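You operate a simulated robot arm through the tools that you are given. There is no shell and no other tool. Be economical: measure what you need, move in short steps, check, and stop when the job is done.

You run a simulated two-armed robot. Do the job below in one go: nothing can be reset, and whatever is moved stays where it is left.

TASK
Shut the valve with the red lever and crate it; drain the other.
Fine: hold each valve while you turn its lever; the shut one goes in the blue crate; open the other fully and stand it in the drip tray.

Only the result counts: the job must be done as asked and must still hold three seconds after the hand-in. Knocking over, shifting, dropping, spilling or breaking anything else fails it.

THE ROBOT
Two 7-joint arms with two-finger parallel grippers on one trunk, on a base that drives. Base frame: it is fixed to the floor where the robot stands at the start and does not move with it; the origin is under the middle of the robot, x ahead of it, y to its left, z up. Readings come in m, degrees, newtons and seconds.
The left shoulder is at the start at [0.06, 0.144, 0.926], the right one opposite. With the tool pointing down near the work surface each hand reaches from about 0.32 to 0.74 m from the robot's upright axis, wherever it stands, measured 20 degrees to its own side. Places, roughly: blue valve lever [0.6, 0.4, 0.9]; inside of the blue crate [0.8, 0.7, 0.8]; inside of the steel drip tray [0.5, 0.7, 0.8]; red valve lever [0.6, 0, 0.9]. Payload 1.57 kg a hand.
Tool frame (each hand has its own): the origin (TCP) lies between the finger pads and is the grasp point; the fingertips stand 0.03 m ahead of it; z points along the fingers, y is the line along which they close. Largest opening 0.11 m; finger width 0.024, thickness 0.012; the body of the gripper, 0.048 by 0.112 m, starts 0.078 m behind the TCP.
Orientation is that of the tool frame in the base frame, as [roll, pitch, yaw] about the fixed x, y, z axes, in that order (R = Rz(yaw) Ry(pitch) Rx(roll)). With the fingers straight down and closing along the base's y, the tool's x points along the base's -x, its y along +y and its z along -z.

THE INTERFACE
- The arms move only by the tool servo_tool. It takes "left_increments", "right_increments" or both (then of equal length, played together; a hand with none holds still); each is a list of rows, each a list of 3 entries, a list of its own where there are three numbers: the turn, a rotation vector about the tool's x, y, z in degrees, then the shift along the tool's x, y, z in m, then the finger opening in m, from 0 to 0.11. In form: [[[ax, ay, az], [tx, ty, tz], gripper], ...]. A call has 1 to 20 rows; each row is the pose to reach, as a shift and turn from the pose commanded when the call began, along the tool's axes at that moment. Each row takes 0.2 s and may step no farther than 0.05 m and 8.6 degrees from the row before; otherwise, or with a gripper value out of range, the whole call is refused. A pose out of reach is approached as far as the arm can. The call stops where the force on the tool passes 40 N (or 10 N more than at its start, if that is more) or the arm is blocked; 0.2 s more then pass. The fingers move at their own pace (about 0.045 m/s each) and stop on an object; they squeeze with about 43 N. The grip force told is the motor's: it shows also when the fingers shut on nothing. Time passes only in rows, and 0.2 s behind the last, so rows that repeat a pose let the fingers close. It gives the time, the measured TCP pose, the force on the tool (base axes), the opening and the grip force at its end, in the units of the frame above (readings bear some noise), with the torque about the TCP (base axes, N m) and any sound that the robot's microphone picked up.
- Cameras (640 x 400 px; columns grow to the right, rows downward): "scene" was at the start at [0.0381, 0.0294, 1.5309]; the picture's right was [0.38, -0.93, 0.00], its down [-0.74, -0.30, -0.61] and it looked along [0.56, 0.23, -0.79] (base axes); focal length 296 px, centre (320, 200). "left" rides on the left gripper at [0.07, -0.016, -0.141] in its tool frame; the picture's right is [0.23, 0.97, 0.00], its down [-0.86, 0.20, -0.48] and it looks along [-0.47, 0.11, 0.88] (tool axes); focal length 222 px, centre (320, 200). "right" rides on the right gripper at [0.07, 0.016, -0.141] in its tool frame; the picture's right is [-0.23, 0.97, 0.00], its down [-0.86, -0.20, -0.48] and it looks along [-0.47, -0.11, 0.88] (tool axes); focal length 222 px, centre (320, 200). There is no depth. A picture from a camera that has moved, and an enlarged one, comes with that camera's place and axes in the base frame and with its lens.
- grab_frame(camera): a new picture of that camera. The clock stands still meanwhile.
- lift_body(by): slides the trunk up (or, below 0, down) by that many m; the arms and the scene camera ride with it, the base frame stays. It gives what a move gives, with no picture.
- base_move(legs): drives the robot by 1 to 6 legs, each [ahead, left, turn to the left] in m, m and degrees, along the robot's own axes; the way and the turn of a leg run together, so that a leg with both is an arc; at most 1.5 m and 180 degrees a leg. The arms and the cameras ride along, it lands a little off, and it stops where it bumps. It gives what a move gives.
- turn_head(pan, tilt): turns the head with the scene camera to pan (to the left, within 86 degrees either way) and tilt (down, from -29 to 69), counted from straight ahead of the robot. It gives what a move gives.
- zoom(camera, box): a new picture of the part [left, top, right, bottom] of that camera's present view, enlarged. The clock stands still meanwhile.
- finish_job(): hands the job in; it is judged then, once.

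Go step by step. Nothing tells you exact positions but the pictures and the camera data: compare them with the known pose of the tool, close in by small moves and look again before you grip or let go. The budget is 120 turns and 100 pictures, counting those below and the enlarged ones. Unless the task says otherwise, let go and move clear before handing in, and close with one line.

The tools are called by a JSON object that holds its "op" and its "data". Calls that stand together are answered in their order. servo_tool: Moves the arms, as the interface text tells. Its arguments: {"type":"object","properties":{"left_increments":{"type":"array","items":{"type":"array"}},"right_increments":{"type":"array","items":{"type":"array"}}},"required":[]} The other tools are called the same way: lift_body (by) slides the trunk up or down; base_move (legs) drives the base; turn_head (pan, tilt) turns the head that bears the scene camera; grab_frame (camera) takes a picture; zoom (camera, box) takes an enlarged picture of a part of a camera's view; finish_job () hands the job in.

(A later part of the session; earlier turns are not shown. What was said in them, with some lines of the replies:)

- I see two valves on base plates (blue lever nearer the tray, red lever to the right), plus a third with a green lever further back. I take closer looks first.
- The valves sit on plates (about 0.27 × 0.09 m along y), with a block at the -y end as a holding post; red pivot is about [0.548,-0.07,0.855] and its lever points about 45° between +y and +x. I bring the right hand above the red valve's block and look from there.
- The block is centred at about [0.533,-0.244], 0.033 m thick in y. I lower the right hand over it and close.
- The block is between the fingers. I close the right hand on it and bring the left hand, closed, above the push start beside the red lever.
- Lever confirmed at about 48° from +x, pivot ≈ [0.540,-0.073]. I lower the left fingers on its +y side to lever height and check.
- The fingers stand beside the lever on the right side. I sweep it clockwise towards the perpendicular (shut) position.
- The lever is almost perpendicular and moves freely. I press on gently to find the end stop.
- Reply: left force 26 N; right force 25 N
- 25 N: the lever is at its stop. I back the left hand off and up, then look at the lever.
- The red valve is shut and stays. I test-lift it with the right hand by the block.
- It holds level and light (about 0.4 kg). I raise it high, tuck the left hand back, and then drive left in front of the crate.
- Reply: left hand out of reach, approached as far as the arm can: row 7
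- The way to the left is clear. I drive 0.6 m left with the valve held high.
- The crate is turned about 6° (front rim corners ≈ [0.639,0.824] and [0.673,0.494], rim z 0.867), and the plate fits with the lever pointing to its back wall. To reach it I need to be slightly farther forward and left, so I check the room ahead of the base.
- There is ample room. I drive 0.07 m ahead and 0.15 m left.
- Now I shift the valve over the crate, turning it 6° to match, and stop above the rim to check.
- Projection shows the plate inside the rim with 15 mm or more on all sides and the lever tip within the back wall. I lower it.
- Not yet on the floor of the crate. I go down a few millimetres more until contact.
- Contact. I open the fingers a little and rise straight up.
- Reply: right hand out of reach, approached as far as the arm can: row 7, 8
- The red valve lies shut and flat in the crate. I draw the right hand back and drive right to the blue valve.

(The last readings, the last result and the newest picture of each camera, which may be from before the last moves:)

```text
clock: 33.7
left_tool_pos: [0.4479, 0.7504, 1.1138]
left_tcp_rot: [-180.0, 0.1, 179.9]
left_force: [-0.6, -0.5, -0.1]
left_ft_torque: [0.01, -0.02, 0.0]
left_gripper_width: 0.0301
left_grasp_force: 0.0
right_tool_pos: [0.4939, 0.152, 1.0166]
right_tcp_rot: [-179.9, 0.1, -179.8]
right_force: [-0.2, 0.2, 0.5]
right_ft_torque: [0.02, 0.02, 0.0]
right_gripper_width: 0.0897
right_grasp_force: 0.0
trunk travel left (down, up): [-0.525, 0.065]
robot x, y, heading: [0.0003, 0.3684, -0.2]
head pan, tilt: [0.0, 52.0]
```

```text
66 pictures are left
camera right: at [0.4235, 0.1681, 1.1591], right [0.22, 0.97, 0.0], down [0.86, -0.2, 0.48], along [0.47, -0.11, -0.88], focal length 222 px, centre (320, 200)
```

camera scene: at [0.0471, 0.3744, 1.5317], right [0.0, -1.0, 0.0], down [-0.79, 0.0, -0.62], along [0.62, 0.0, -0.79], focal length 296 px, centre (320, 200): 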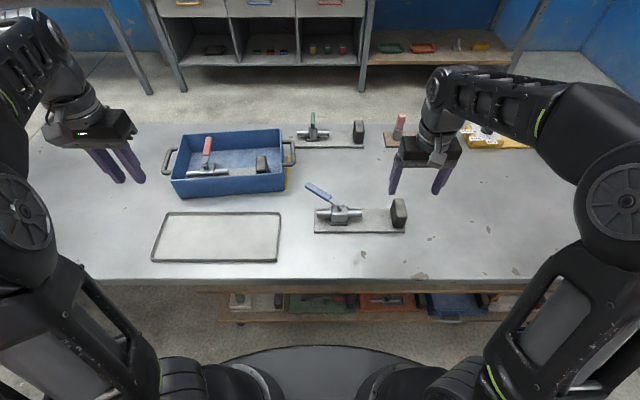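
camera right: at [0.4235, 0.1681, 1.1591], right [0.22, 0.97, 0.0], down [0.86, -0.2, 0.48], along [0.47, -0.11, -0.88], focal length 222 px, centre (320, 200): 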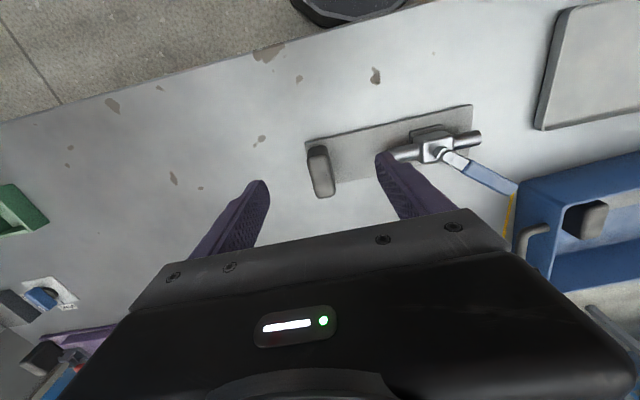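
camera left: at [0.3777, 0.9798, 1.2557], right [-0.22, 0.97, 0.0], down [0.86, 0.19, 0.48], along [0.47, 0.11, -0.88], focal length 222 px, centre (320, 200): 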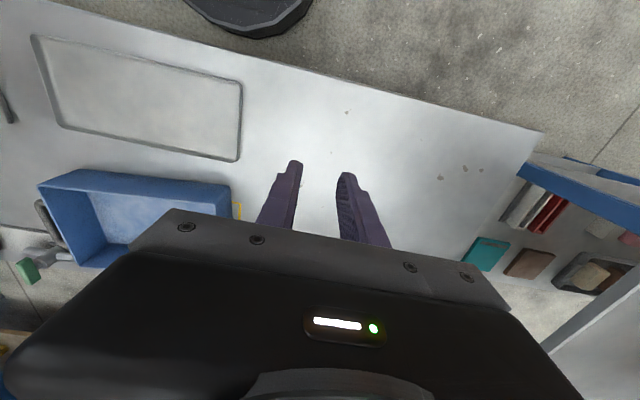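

{"op": "zoom", "data": {"camera": "scene", "box": [270, 160, 430, 260]}}

{"op": "zoom", "data": {"camera": "right", "box": [290, 80, 530, 220]}}

```text
4.00 times, centred on (350, 210) of scene
camera zoom: at [0.0471, 0.3744, 1.5317], right [0.0, -1.0, 0.0], down [-0.79, 0.0, -0.62], along [0.62, 0.0, -0.79], focal length 1183 px, centre (200, 160)
```

zoom: 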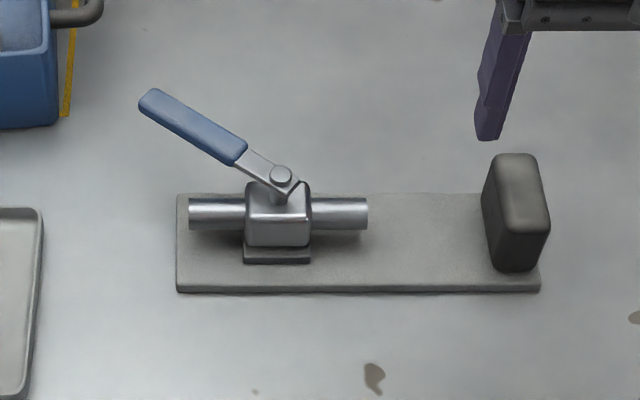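

```text
2.67 times, centred on (410, 150) of right
camera zoom: at [0.4235, 0.1681, 1.1591], right [0.22, 0.97, 0.0], down [0.86, -0.2, 0.48], along [0.47, -0.11, -0.88], focal length 592 px, centre (80, 333)
```

zoom: 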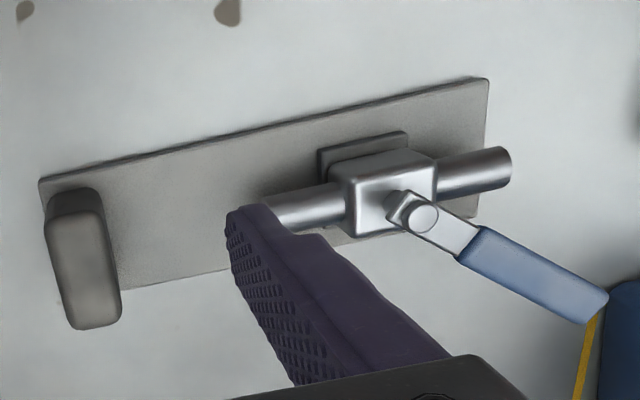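

The blue block is at about [0.552,0.142]; the pivot at [0.558,0.318], lever 53° from +x. I lower the right hand onto the block and bring the left hand, closed, above the +x side of the lever.

{"op": "servo_tool", "data": {"right_increments": [[[0, 0, 0], [-0.03, -0.005, 0.02], 0.09], [[0, 0, 0], [-0.058, -0.01, 0.04], 0.09], [[0, 0, 0], [-0.058, -0.01, 0.08], 0.09], [[0, 0, 0], [-0.058, -0.01, 0.11], 0.09], [[0, 0, 0], [-0.058, -0.01, 0.14], 0.09], [[0, 0, 0], [-0.058, -0.01, 0.16], 0.09], [[0, 0, 0], [-0.058, -0.01, 0.18], 0.09], [[0, 0, 0], [-0.058, -0.01, 0.18], 0.09], [[0, 0, 0], [-0.058, -0.01, 0.18], 0.09]], "left_increments": [[[0, 0, 0], [-0.022, -0.042, 0.0], 0.02], [[0, 0, 0], [-0.044, -0.084, 0.0], 0.0], [[0, 0, 0], [-0.065, -0.126, 0.01], 0.0], [[0, 0, 0], [-0.087, -0.168, 0.02], 0.0], [[0, 0, 0], [-0.109, -0.21, 0.03], 0.0], [[0, 0, 0], [-0.131, -0.252, 0.04], 0.0], [[0, 0, 0], [-0.152, -0.294, 0.05], 0.0], [[0, 0, 0], [-0.174, -0.335, 0.06], 0.0], [[0, 0, 0], [-0.195, -0.376, 0.07], 0.0]]}}

{"op": "grab_frame", "data": {"camera": "right"}}

{"op": "grab_frame", "data": {"camera": "left"}}

{"op": "zoom", "data": {"camera": "scene", "box": [270, 120, 450, 260]}}

```text
clock: 35.7
left_tool_pos: [0.6204, 0.4257, 1.0757]
left_tcp_rot: [177.4, 6.2, 177.8]
left_force: [1.6, -1.0, 0.6]
left_ft_torque: [0.09, 0.17, 0.02]
left_gripper_width: 0.0003
left_grasp_force: 21.0
left hand out of reach, approached as far as the arm can: row 6, 7, 8, 9
right_tool_pos: [0.5547, 0.1339, 0.8339]
right_tcp_rot: [179.8, -0.3, -179.9]
right_force: [0.6, -2.3, -1.5]
right_ft_torque: [0.24, 0.05, 0.0]
right_gripper_width: 0.0901
right_grasp_force: 0.0
trunk travel left (down, up): [-0.525, 0.065]
robot x, y, heading: [0.0034, 0.3731, -0.4]
head pan, tilt: [0.0, 52.0]
```

```text
63 pictures are left
camera right: at [0.4841, 0.1513, 0.9762], right [0.23, 0.97, 0.0], down [0.86, -0.2, 0.47], along [0.46, -0.1, -0.88], focal length 222 px, centre (320, 200)
```

right: 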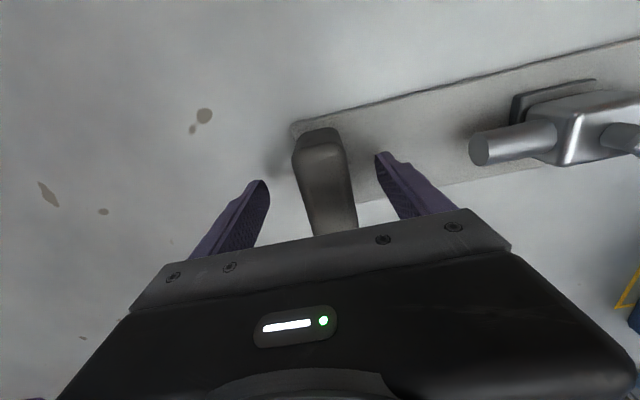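

```text
62 pictures are left
camera left: at [0.5353, 0.4061, 1.2083], right [-0.19, 0.98, 0.02], down [0.8, 0.15, 0.58], along [0.56, 0.13, -0.82], focal length 222 px, centre (320, 200)
```

left: 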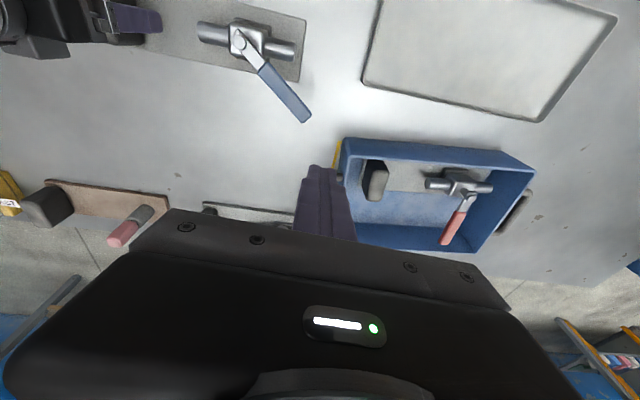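

```text
2.86 times, centred on (360, 190) of scene
camera zoom: at [0.0517, 0.3664, 1.5315], right [0.0, -1.0, -0.01], down [-0.79, 0.01, -0.61], along [0.61, 0.0, -0.79], focal length 845 px, centre (206, 229)
```

zoom: 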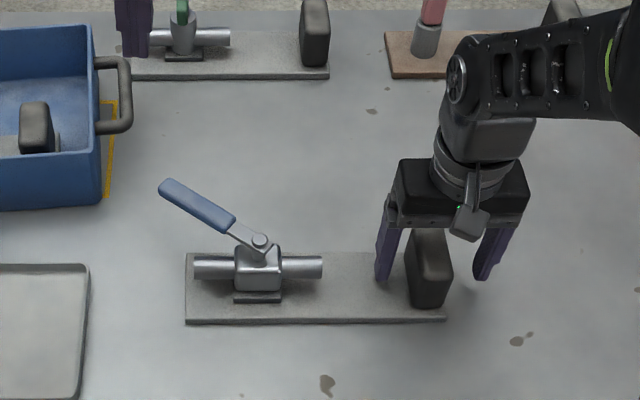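

The right fingers straddle the block, so I close them; the left was at its reach limit that high, so I lower it a bit and check where it settles.

{"op": "servo_tool", "data": {"right_increments": [[[0, 0, 0], [0, 0, 0], 0.06], [[0, 0, 0], [0, 0, 0], 0.03], [[0, 0, 0], [0, 0, 0], 0.0], [[0, 0, 0], [0, 0, 0], 0.0], [[0, 0, 0], [0, 0, 0], 0.0], [[0, 0, 0], [0, 0, 0], 0.0]], "left_increments": [[[0, 0, 0], [0, 0, 0.02], 0], [[0, 0, 0], [0, 0, 0.04], 0], [[0, 0, 0], [0, 0, 0.06], 0], [[0, 0, 0], [0, 0, 0.07], 0], [[0, 0, 0], [0, 0, 0.07], 0], [[0, 0, 0], [0, 0, 0.07], 0]]}}

{"op": "grab_frame", "data": {"camera": "left"}}

```text
clock: 37.1
left_tool_pos: [0.6251, 0.4302, 1.0055]
left_tcp_rot: [177.9, 6.5, 177.7]
left_force: [0.3, -0.2, 0.2]
left_ft_torque: [0.01, -0.01, 0.02]
left_gripper_width: 0.0
left_grasp_force: 21.4
right_tool_pos: [0.5515, 0.1412, 0.8379]
right_tcp_rot: [-180.0, 0.0, -179.7]
right_force: [0.2, 0.7, 2.0]
right_ft_torque: [0.04, 0.16, -0.18]
right_gripper_width: 0.0339
right_grasp_force: 37.6
trunk travel left (down, up): [-0.525, 0.065]
robot x, y, heading: [-0.0004, 0.3722, -0.0]
head pan, tilt: [0.0, 52.0]
```

```text
60 pictures are left
camera left: at [0.539, 0.411, 1.1368], right [-0.19, 0.98, 0.01], down [0.8, 0.15, 0.58], along [0.57, 0.12, -0.82], focal length 222 px, centre (320, 200)
```

left: 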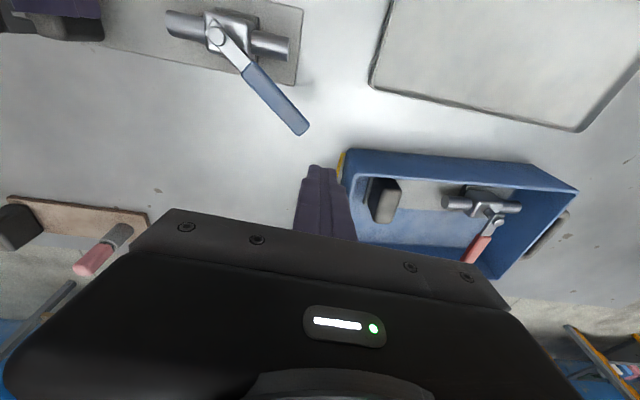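

The commanded pose was clipped and the tool tilted 6°. I straighten it and move to the intended spot above the lever's +x side.

{"op": "servo_tool", "data": {"left_increments": [[[0.5, 1.6, -0.6], [0, -0.01, 0.025], 0], [[1, 3.2, -1.1], [-0.004, -0.025, 0.045], 0], [[1.6, 5, -1.7], [-0.009, -0.042, 0.0545], 0], [[2.1, 6.5, -2.3], [-0.014, -0.058, 0.0545], 0], [[2.1, 6.5, -2.3], [-0.014, -0.058, 0.0545], 0], [[2.1, 6.5, -2.3], [-0.014, -0.058, 0.0545], 0]]}}

{"op": "grab_frame", "data": {"camera": "left"}}

```text
clock: 38.5
left_tool_pos: [0.6443, 0.3733, 0.9482]
left_tcp_rot: [180.0, -0.1, -180.0]
left_force: [-0.5, -0.8, -0.3]
left_ft_torque: [0.0, 0.01, 0.0]
left_gripper_width: 0.0001
left_grasp_force: 21.5
right_tool_pos: [0.5513, 0.1411, 0.8379]
right_tcp_rot: [179.9, 0.0, -179.9]
right_force: [-1.3, -0.1, 1.9]
right_ft_torque: [0.03, 0.17, 0.08]
right_gripper_width: 0.0336
right_grasp_force: 41.6
trunk travel left (down, up): [-0.525, 0.065]
robot x, y, heading: [0.0059, 0.3727, -0.3]
head pan, tilt: [0.0, 52.0]
```

```text
59 pictures are left
camera left: at [0.5745, 0.357, 1.0895], right [-0.23, 0.97, 0.0], down [0.86, 0.2, 0.48], along [0.46, 0.11, -0.88], focal length 222 px, centre (320, 200)
```

left: 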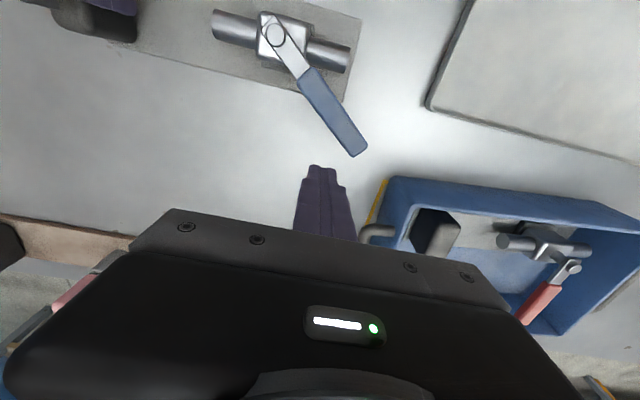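

The fingers are placed right. I lower to lever height and sweep the blue lever towards the pipe's line (open).

{"op": "servo_tool", "data": {"left_increments": [[[0, 0, 0], [0, 0, 0.035], 0], [[0, 0, 0], [0, 0, 0.065], 0], [[0, 0, 0], [0, 0, 0.083], 0], [[0, 0, 0], [0.008, 0.004, 0.083], 0], [[0, 0, 0], [0.0158, 0.0079, 0.083], 0], [[0, 0, 0], [0.0222, 0.014, 0.083], 0], [[0, 0, 0], [0.0282, 0.0195, 0.083], 0], [[0, 0, 0], [0.0355, 0.0245, 0.083], 0], [[0, 0, 0], [0.0424, 0.0288, 0.083], 0], [[0, 0, 0], [0.0503, 0.0325, 0.083], 0], [[0, 0, 0], [0.0581, 0.0354, 0.083], 0]]}}

{"op": "grab_frame", "data": {"camera": "left"}}

{"op": "zoom", "data": {"camera": "scene", "box": [270, 120, 450, 260]}}

```text
clock: 40.9
left_tool_pos: [0.5837, 0.4103, 0.8643]
left_tcp_rot: [179.9, 0.0, -179.8]
left_force: [1.3, -2.2, 0.8]
left_ft_torque: [-0.05, -0.01, 0.03]
left_gripper_width: 0.0
left_grasp_force: 20.7
right_tool_pos: [0.5521, 0.142, 0.8382]
right_tcp_rot: [179.9, 0.1, -180.0]
right_force: [-1.9, 2.0, 2.5]
right_ft_torque: [0.06, 0.35, 0.71]
right_gripper_width: 0.0336
right_grasp_force: 41.1
trunk travel left (down, up): [-0.525, 0.065]
robot x, y, heading: [0.0042, 0.3732, -0.2]
head pan, tilt: [0.0, 52.0]
```

```text
58 pictures are left
camera left: at [0.5151, 0.3935, 1.007], right [-0.23, 0.97, 0.0], down [0.86, 0.2, 0.48], along [0.46, 0.11, -0.88], focal length 222 px, centre (320, 200)
```

left: 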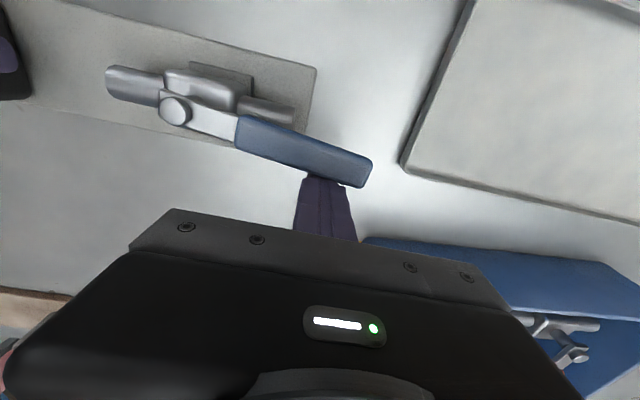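

```text
2.86 times, centred on (360, 190) of scene
camera zoom: at [0.0468, 0.3747, 1.5317], right [0.0, -1.0, 0.0], down [-0.79, 0.0, -0.62], along [0.62, 0.0, -0.79], focal length 845 px, centre (206, 229)
```

zoom: 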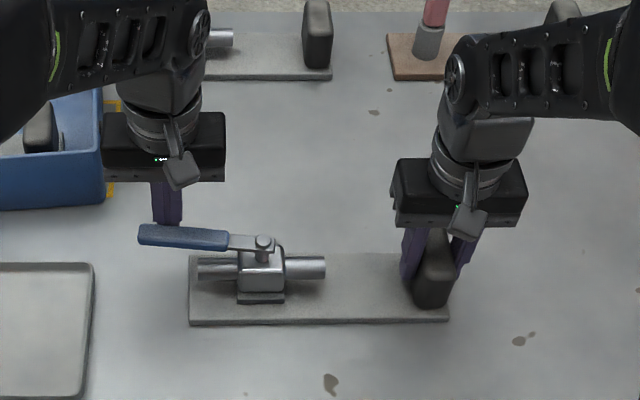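

Nearly parallel to the pipe. I push on gently to the end stop.

{"op": "servo_tool", "data": {"left_increments": [[[0, 0, 0], [0.004, 0.001, 0], 0], [[0, 0, 0], [0.008, 0.002, 0], 0], [[0, 0, 0], [0.012, 0.002, 0], 0], [[0, 0, 0], [0.012, 0.002, 0], 0]]}}

```text
clock: 41.9
left_tool_pos: [0.5721, 0.4118, 0.8658]
left_tcp_rot: [180.0, 0.0, -179.9]
left_force: [2.9, 1.3, 0.7]
left_ft_torque: [0.04, -0.05, 0.0]
left_gripper_width: 0.0
left_grasp_force: 21.0
right_tool_pos: [0.5527, 0.142, 0.8376]
right_tcp_rot: [-180.0, 0.0, -179.8]
right_force: [-3.7, 0.4, 3.0]
right_ft_torque: [-0.03, 0.1, 0.86]
right_gripper_width: 0.0336
right_grasp_force: 41.7
trunk travel left (down, up): [-0.525, 0.065]
robot x, y, heading: [0.003, 0.3711, 0.0]
head pan, tilt: [0.0, 52.0]
```

{"op": "servo_tool", "data": {"left_increments": [[[0, 0, 0], [0.003, 0, 0], 0], [[0, 0, 0], [0.006, 0, 0], 0], [[0, 0, 0], [0.008, 0, 0], 0], [[0, 0, 0], [0.008, 0, 0], 0]]}}

{"op": "grab_frame", "data": {"camera": "left"}}

```text
clock: 42.9
left_tool_pos: [0.5652, 0.4107, 0.8662]
left_tcp_rot: [-180.0, 0.1, -179.9]
left_force: [7.1, 3.6, 1.7]
left_ft_torque: [0.01, 0.06, 0.01]
left_gripper_width: 0.0002
left_grasp_force: 21.1
right_tool_pos: [0.5515, 0.141, 0.8383]
right_tcp_rot: [-179.9, -0.1, -179.9]
right_force: [-5.8, -4.3, 4.6]
right_ft_torque: [0.01, 0.02, 1.61]
right_gripper_width: 0.0342
right_grasp_force: 41.7
trunk travel left (down, up): [-0.525, 0.065]
robot x, y, heading: [0.0023, 0.3744, 0.1]
head pan, tilt: [0.0, 52.0]
```

```text
56 pictures are left
camera left: at [0.4947, 0.3939, 1.0081], right [-0.23, 0.97, 0.0], down [0.85, 0.2, 0.48], along [0.47, 0.11, -0.88], focal length 222 px, centre (320, 200)
```

left: 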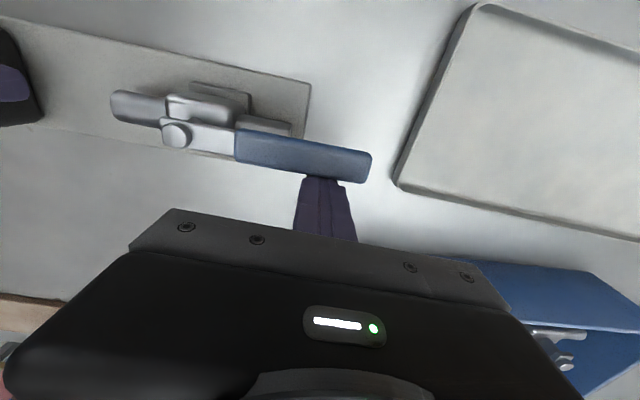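

{"op": "servo_tool", "data": {"left_increments": [[[0, 0, 0], [0.002, 0, 0], 0], [[0, 0, 0], [0.004, 0, 0], 0], [[0, 0, 0], [0.004, 0, 0], 0]]}}

{"op": "zoom", "data": {"camera": "scene", "box": [270, 160, 430, 260]}}

```text
clock: 43.7
left_tool_pos: [0.56, 0.4105, 0.8656]
left_tcp_rot: [-180.0, 0.1, -179.9]
left_force: [5.3, 3.0, -0.9]
left_ft_torque: [0.04, -0.04, 0.01]
left_gripper_width: 0.0003
left_grasp_force: 21.3
right_tool_pos: [0.5508, 0.1403, 0.8385]
right_tcp_rot: [180.0, -0.2, -179.7]
right_force: [-7.2, -2.5, 3.2]
right_ft_torque: [-0.05, 0.14, 1.48]
right_gripper_width: 0.0347
right_grasp_force: 42.3
trunk travel left (down, up): [-0.525, 0.065]
robot x, y, heading: [0.0037, 0.3746, -0.3]
head pan, tilt: [0.0, 52.0]
```

```text
4.00 times, centred on (350, 210) of scene
camera zoom: at [0.0468, 0.3746, 1.5317], right [0.0, -1.0, 0.0], down [-0.79, 0.0, -0.62], along [0.62, 0.0, -0.79], focal length 1183 px, centre (200, 160)
```

zoom: 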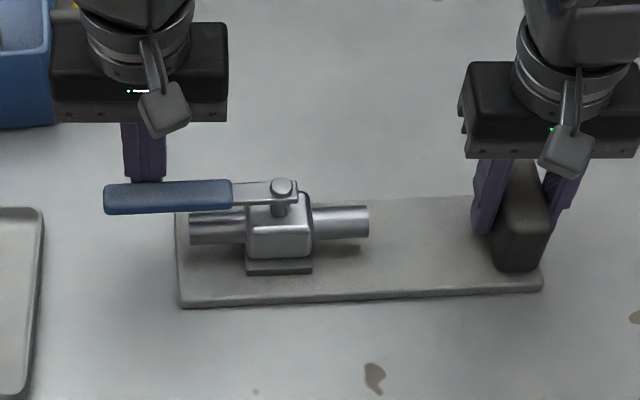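

The plate itself began turning in the right grip, so the lever is at its stop, parallel with the pipe. I back the left hand away and inspect.

{"op": "servo_tool", "data": {"left_increments": [[[0, 0, 0], [-0.02, 0, 0], 0], [[0, 0, 0], [-0.03, 0, -0.02], 0], [[0, 0, 0], [-0.03, 0, -0.06], 0], [[0, 0, 0], [-0.01, 0, -0.1], 0], [[0, 0, 0], [0.03, 0.0, -0.14], 0], [[0, 0, 0], [0.06, -0.02, -0.17], 0], [[0, 0, 0], [0.1, -0.04, -0.19], 0]]}}

{"op": "zoom", "data": {"camera": "left", "box": [160, 40, 440, 215]}}

{"op": "zoom", "data": {"camera": "scene", "box": [270, 160, 430, 260]}}

```text
refused: row 5 steps farther than a row can; nothing moved
```

```text
2.29 times, centred on (300, 128) of left
camera zoom: at [0.4905, 0.3937, 1.0082], right [-0.23, 0.97, 0.0], down [0.86, 0.2, 0.48], along [0.47, 0.11, -0.88], focal length 508 px, centre (366, 366)
```

zoom: 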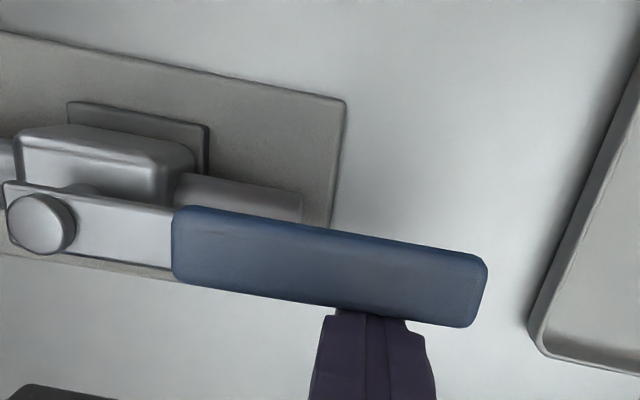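

```text
4.00 times, centred on (350, 210) of scene
camera zoom: at [0.0468, 0.3746, 1.5317], right [0.0, -1.0, 0.0], down [-0.79, 0.0, -0.62], along [0.62, 0.0, -0.79], focal length 1183 px, centre (200, 160)
```

zoom: 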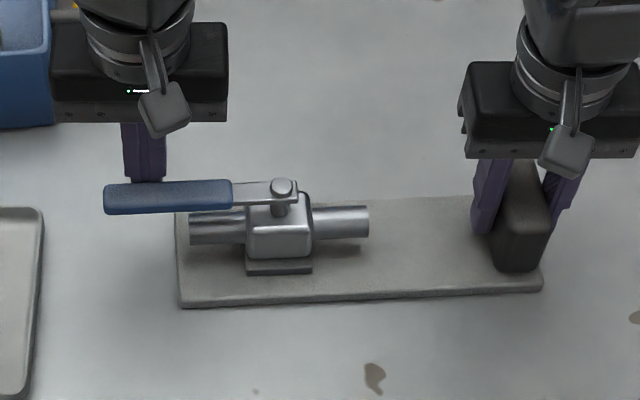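

{"op": "servo_tool", "data": {"left_increments": [[[0, 0, 0], [-0.02, 0, 0], 0], [[0, 0, 0], [-0.03, 0, -0.03], 0], [[0, 0, 0], [-0.03, 0, -0.07], 0], [[0, 0, 0], [-0.02, 0.01, -0.11], 0], [[0, 0, 0], [0.0, 0.03, -0.14], 0], [[0, 0, 0], [0.025, 0.06, -0.16], 0], [[0, 0, 0], [0.05, 0.09, -0.18], 0], [[0, 0, 0], [0.07, 0.13, -0.2], 0], [[0, 0, 0], [0.09, 0.17, -0.21], 0], [[0, 0, 0], [0.1, 0.21, -0.22], 0], [[0, 0, 0], [0.1, 0.25, -0.23], 0], [[0, 0, 0], [0.1, 0.29, -0.24], 0]]}}

{"op": "zoom", "data": {"camera": "scene", "box": [140, 120, 430, 280]}}

```text
clock: 46.3
left_tool_pos: [0.4635, 0.6992, 1.1081]
left_tcp_rot: [179.9, 0.1, 179.7]
left_force: [-1.5, 3.9, -0.7]
left_ft_torque: [-0.42, -0.17, 0.01]
left_gripper_width: 0.0002
left_grasp_force: 21.7
right_tool_pos: [0.5525, 0.1401, 0.8387]
right_tcp_rot: [180.0, 0.0, -179.8]
right_force: [1.3, -0.1, 0.2]
right_ft_torque: [-0.37, 0.05, -0.02]
right_gripper_width: 0.0338
right_grasp_force: 41.6
trunk travel left (down, up): [-0.525, 0.065]
robot x, y, heading: [0.0047, 0.3722, -0.1]
head pan, tilt: [0.0, 52.0]
```

```text
2.21 times, centred on (285, 200) of scene
camera zoom: at [0.0468, 0.3721, 1.5318], right [0.0, -1.0, 0.0], down [-0.79, 0.0, -0.62], along [0.62, 0.0, -0.79], focal length 653 px, centre (397, 200)
```

zoom: 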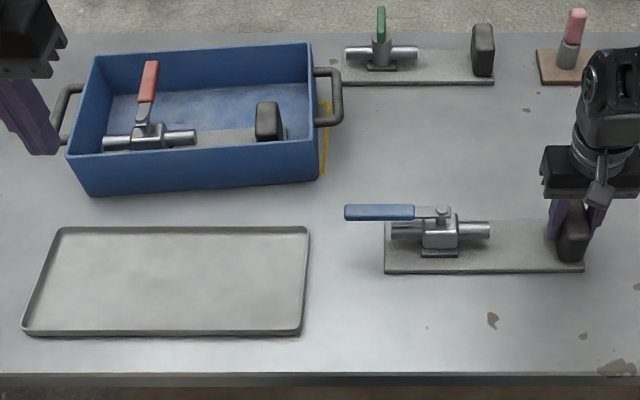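

The blue valve is fully open and straight. Tray centre is about [0.494,0.664]; I lift the valve by its block and drive left.

{"op": "servo_tool", "data": {"right_increments": [[[0, 0, 0], [0, 0, -0.015], 0], [[0, 0, 0], [0, 0, -0.035], 0], [[0, 0, 0], [0.01, 0, -0.07], 0], [[0, 0, 0], [0.02, 0, -0.1], 0], [[0, 0, 0], [0.04, 0, -0.13], 0], [[0, 0, 0], [0.06, 0, -0.16], 0], [[0, 0, 0], [0.06, 0, -0.18], 0], [[0, 0, 0], [0.06, 0, -0.18], 0]]}}

{"op": "base_move", "data": {"legs": [[0, 0.37, 0]]}}

{"op": "grab_frame", "data": {"camera": "scene"}}

```text
clock: 48.1
left_tool_pos: [0.4641, 0.7029, 1.107]
left_tcp_rot: [180.0, 0.1, -179.9]
left_force: [-0.2, 0.1, -0.2]
left_ft_torque: [-0.02, -0.02, -0.01]
left_gripper_width: 0.0
left_grasp_force: 21.5
right_tool_pos: [0.4919, 0.1412, 1.0166]
right_tcp_rot: [-180.0, -0.1, -179.8]
right_force: [0.1, -0.6, -3.3]
right_ft_torque: [-0.44, 0.02, -0.02]
right_gripper_width: 0.0337
right_grasp_force: 41.4
trunk travel left (down, up): [-0.525, 0.065]
robot x, y, heading: [0.002, 0.3704, -0.3]
head pan, tilt: [0.0, 52.0]
```

```text
clock: 50.5
left_tool_pos: [0.4574, 1.0873, 1.1059]
left_tcp_rot: [-179.9, 0.1, -179.1]
left_force: [-0.3, 0.2, 0.8]
left_ft_torque: [-0.02, 0.0, -0.01]
left_gripper_width: 0.0
left_grasp_force: 21.9
right_tool_pos: [0.4941, 0.5257, 1.0162]
right_tcp_rot: [-180.0, 0.0, -179.1]
right_force: [0.1, 0.2, -3.1]
right_ft_torque: [-0.49, 0.01, -0.01]
right_gripper_width: 0.0335
right_grasp_force: 41.7
trunk travel left (down, up): [-0.525, 0.065]
robot x, y, heading: [0.0015, 0.7483, 0.6]
head pan, tilt: [0.0, 52.0]
```

```text
51 pictures are left
camera scene: at [0.0455, 0.7531, 1.5317], right [0.01, -1.0, 0.0], down [-0.79, -0.01, -0.62], along [0.62, 0.01, -0.79], focal length 296 px, centre (320, 200)
```

scene: 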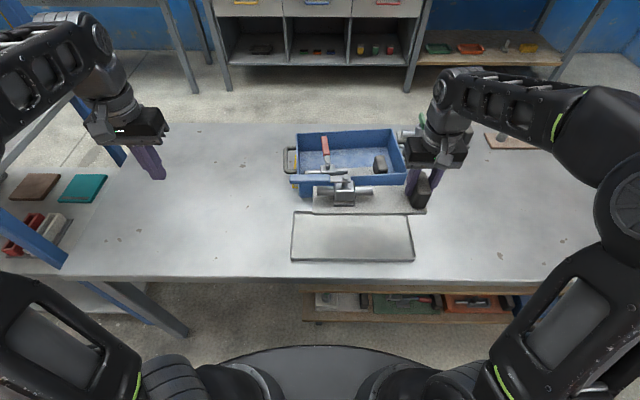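

Now I move over the tray and lower part way, then check.

{"op": "servo_tool", "data": {"right_increments": [[[0, 0, 0.4], [0.001, 0.01, 0.04], 0], [[0, 0, 0.9], [0.001, 0.025, 0.08], 0], [[0, 0, 0.9], [0.001, 0.025, 0.11], 0], [[0, 0, 0.9], [0.001, 0.025, 0.12], 0], [[0, 0, 0.9], [0.001, 0.025, 0.12], 0]]}}

{"op": "zoom", "data": {"camera": "scene", "box": [260, 120, 460, 280]}}

{"op": "grab_frame", "data": {"camera": "right"}}

```text
clock: 51.7
left_tool_pos: [0.4574, 1.0868, 1.1052]
left_tcp_rot: [179.9, 0.1, -179.2]
left_force: [0.5, -1.0, 0.3]
left_ft_torque: [-0.02, 0.02, 0.0]
left_gripper_width: 0.0
left_grasp_force: 21.1
right_tool_pos: [0.4913, 0.5506, 0.8966]
right_tcp_rot: [179.9, -0.1, -179.9]
right_force: [0.4, -0.2, -3.2]
right_ft_torque: [-0.45, 0.0, 0.0]
right_gripper_width: 0.0338
right_grasp_force: 41.6
trunk travel left (down, up): [-0.525, 0.065]
robot x, y, heading: [0.0052, 0.7505, 0.9]
head pan, tilt: [0.0, 52.0]
```

```text
2.50 times, centred on (360, 200) of scene
camera zoom: at [0.0454, 0.752, 1.5317], right [0.01, -1.0, 0.0], down [-0.79, -0.01, -0.62], along [0.62, 0.01, -0.79], focal length 740 px, centre (220, 200)
```

zoom: 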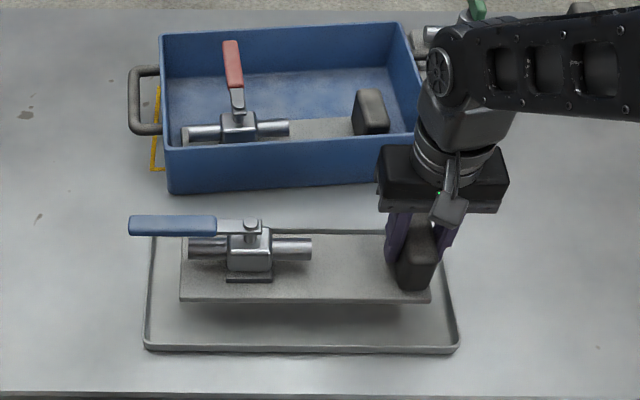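

```text
49 pictures are left
camera right: at [0.4205, 0.567, 1.0374], right [0.23, 0.97, 0.0], down [0.86, -0.2, 0.48], along [0.47, -0.11, -0.88], focal length 222 px, centre (320, 200)
```

right: 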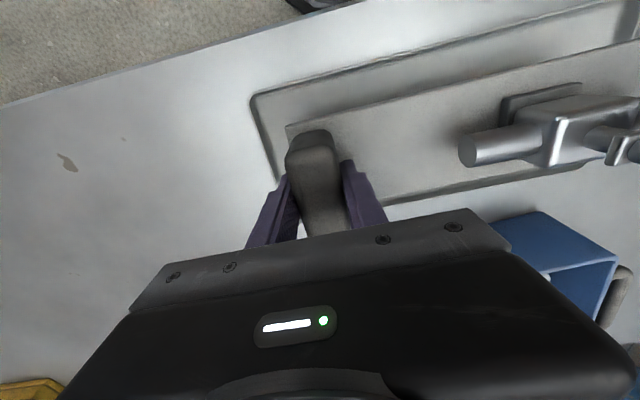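

The plate is centred over the tray (margins about 30 mm each way). I lower it to contact.

{"op": "servo_tool", "data": {"right_increments": [[[0, 0, 0], [-0.002, 0.001, 0.025], 0], [[0, 0, 0], [-0.002, 0.001, 0.043], 0], [[0, 0, 0], [-0.002, 0.001, 0.05], 0], [[0, 0, 0], [-0.002, 0.001, 0.054], 0], [[0, 0, 0], [-0.002, 0.001, 0.056], 0], [[0, 0, 0], [-0.002, 0.001, 0.056], 0]]}}

{"op": "zoom", "data": {"camera": "scene", "box": [260, 120, 460, 280]}}

```text
clock: 53.1
left_tool_pos: [0.4548, 1.0859, 1.1071]
left_tcp_rot: [180.0, 0.0, -179.1]
left_force: [0.3, -0.5, 0.2]
left_ft_torque: [0.0, 0.0, 0.01]
left_gripper_width: 0.0
left_grasp_force: 21.3
right_tool_pos: [0.4944, 0.5519, 0.8416]
right_tcp_rot: [-179.8, 0.2, -179.9]
right_force: [-0.9, -0.9, 22.2]
right_ft_torque: [0.14, 1.17, 0.13]
right_gripper_width: 0.0335
right_grasp_force: 41.3
trunk travel left (down, up): [-0.525, 0.065]
robot x, y, heading: [0.0018, 0.7537, 0.4]
head pan, tilt: [0.0, 52.0]
```

```text
2.50 times, centred on (360, 200) of scene
camera zoom: at [0.0434, 0.7526, 1.5321], right [0.01, -1.0, 0.0], down [-0.79, -0.01, -0.62], along [0.62, 0.01, -0.79], focal length 740 px, centre (220, 200)
```

zoom: 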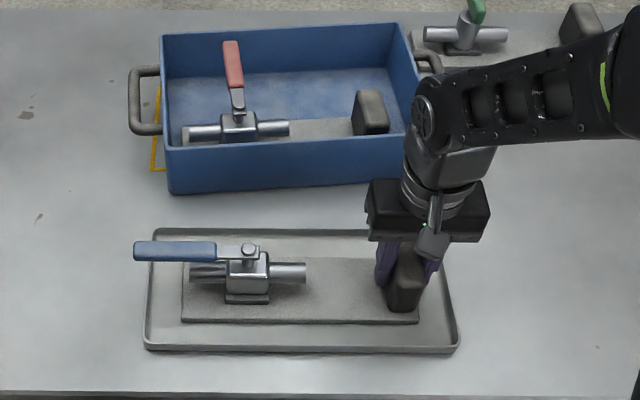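

It stands flat in the tray. I relieve the pressure, open, and rise clear.

{"op": "servo_tool", "data": {"right_increments": [[[0, 0, 0], [0, 0, -0.003], 0], [[0, 0, 0], [0, 0, -0.003], 0.055], [[0, 0, 0], [0, 0, -0.003], 0.055], [[0, 0, 0], [0, 0, -0.003], 0.055], [[0, 0, 0], [0, 0, -0.03], 0.055], [[0, 0, 0], [0, 0, -0.07], 0.055], [[0, 0, 0], [0, 0, -0.12], 0.055], [[0, 0, 0], [0, 0, -0.17], 0.055]]}}

{"op": "grab_frame", "data": {"camera": "scene"}}

{"op": "zoom", "data": {"camera": "scene", "box": [260, 120, 460, 280]}}

{"op": "grab_frame", "data": {"camera": "right"}}

```text
clock: 54.9
left_tool_pos: [0.4569, 1.0866, 1.1053]
left_tcp_rot: [-179.9, 0.1, -179.2]
left_force: [-0.1, 0.1, 0.2]
left_ft_torque: [0.0, 0.0, 0.0]
left_gripper_width: 0.0
left_grasp_force: 21.8
right_tool_pos: [0.4937, 0.5532, 1.0087]
right_tcp_rot: [-180.0, 0.1, -179.8]
right_force: [0.0, -0.4, -0.4]
right_ft_torque: [-0.02, -0.03, -0.02]
right_gripper_width: 0.0552
right_grasp_force: 0.0
trunk travel left (down, up): [-0.525, 0.065]
robot x, y, heading: [0.0017, 0.7502, 0.7]
head pan, tilt: [0.0, 52.0]
```

```text
47 pictures are left
camera scene: at [0.0448, 0.7523, 1.5316], right [0.01, -1.0, 0.0], down [-0.79, -0.01, -0.62], along [0.62, 0.01, -0.79], focal length 296 px, centre (320, 200)
```

scene: 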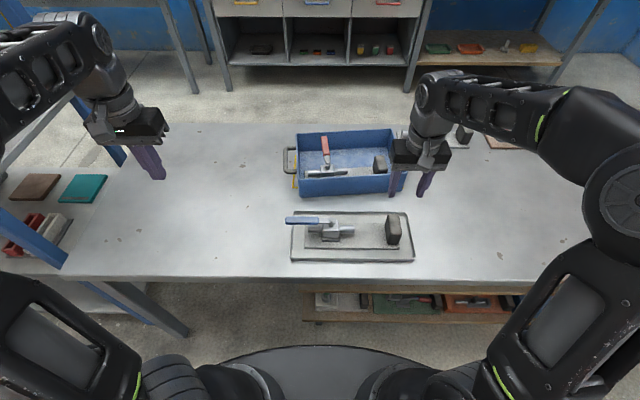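

```text
2.50 times, centred on (360, 200) of scene
camera zoom: at [0.0448, 0.7523, 1.5316], right [0.01, -1.0, 0.0], down [-0.79, -0.01, -0.62], along [0.62, 0.01, -0.79], focal length 740 px, centre (220, 200)
```

zoom: 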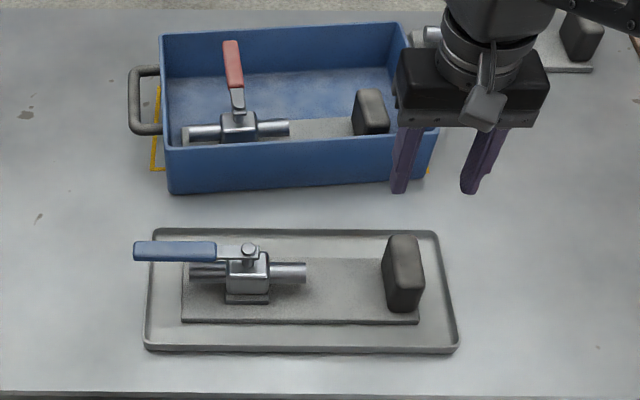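

```text
45 pictures are left
camera right: at [0.4234, 0.57, 1.1507], right [0.23, 0.97, 0.0], down [0.86, -0.2, 0.48], along [0.47, -0.11, -0.88], focal length 222 px, centre (320, 200)
```

right: 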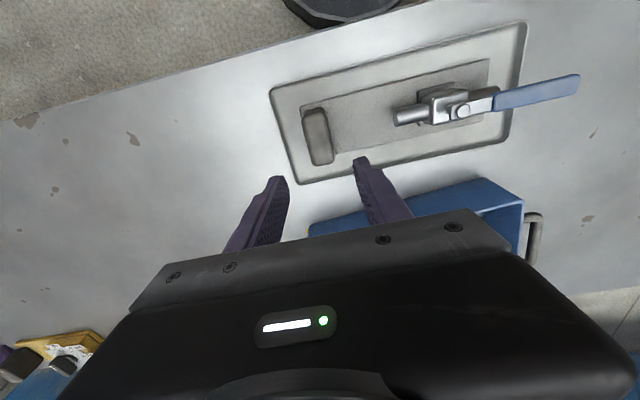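

{"op": "zoom", "data": {"camera": "right", "box": [260, 10, 600, 190]}}

```text
1.88 times, centred on (430, 100) of right
camera zoom: at [0.4234, 0.57, 1.1507], right [0.23, 0.97, 0.0], down [0.86, -0.2, 0.48], along [0.47, -0.11, -0.88], focal length 418 px, centre (113, 388)
```

zoom: 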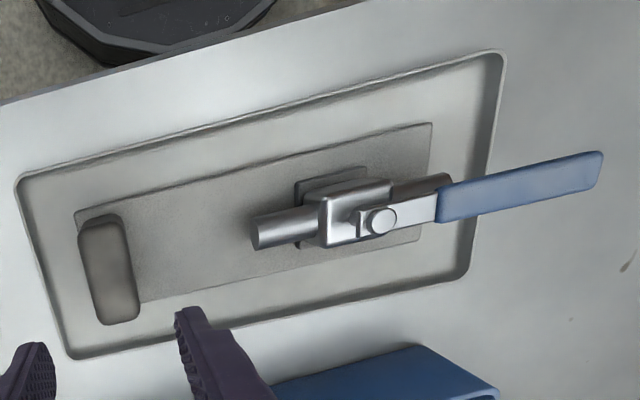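

Everything checks out: the red valve is shut and flat in the blue crate. The blue valve stands in the tray with its lever within 1° of the pipe's line, and both hands are clear, so I hand in.

{"op": "finish_job", "data": {}}

```text
The job is handed in.
```

The red-lever valve is shut and lies in the blue crate, and the blue-lever valve is fully open and stands in the drip tray; both hands are clear and the job is handed in.
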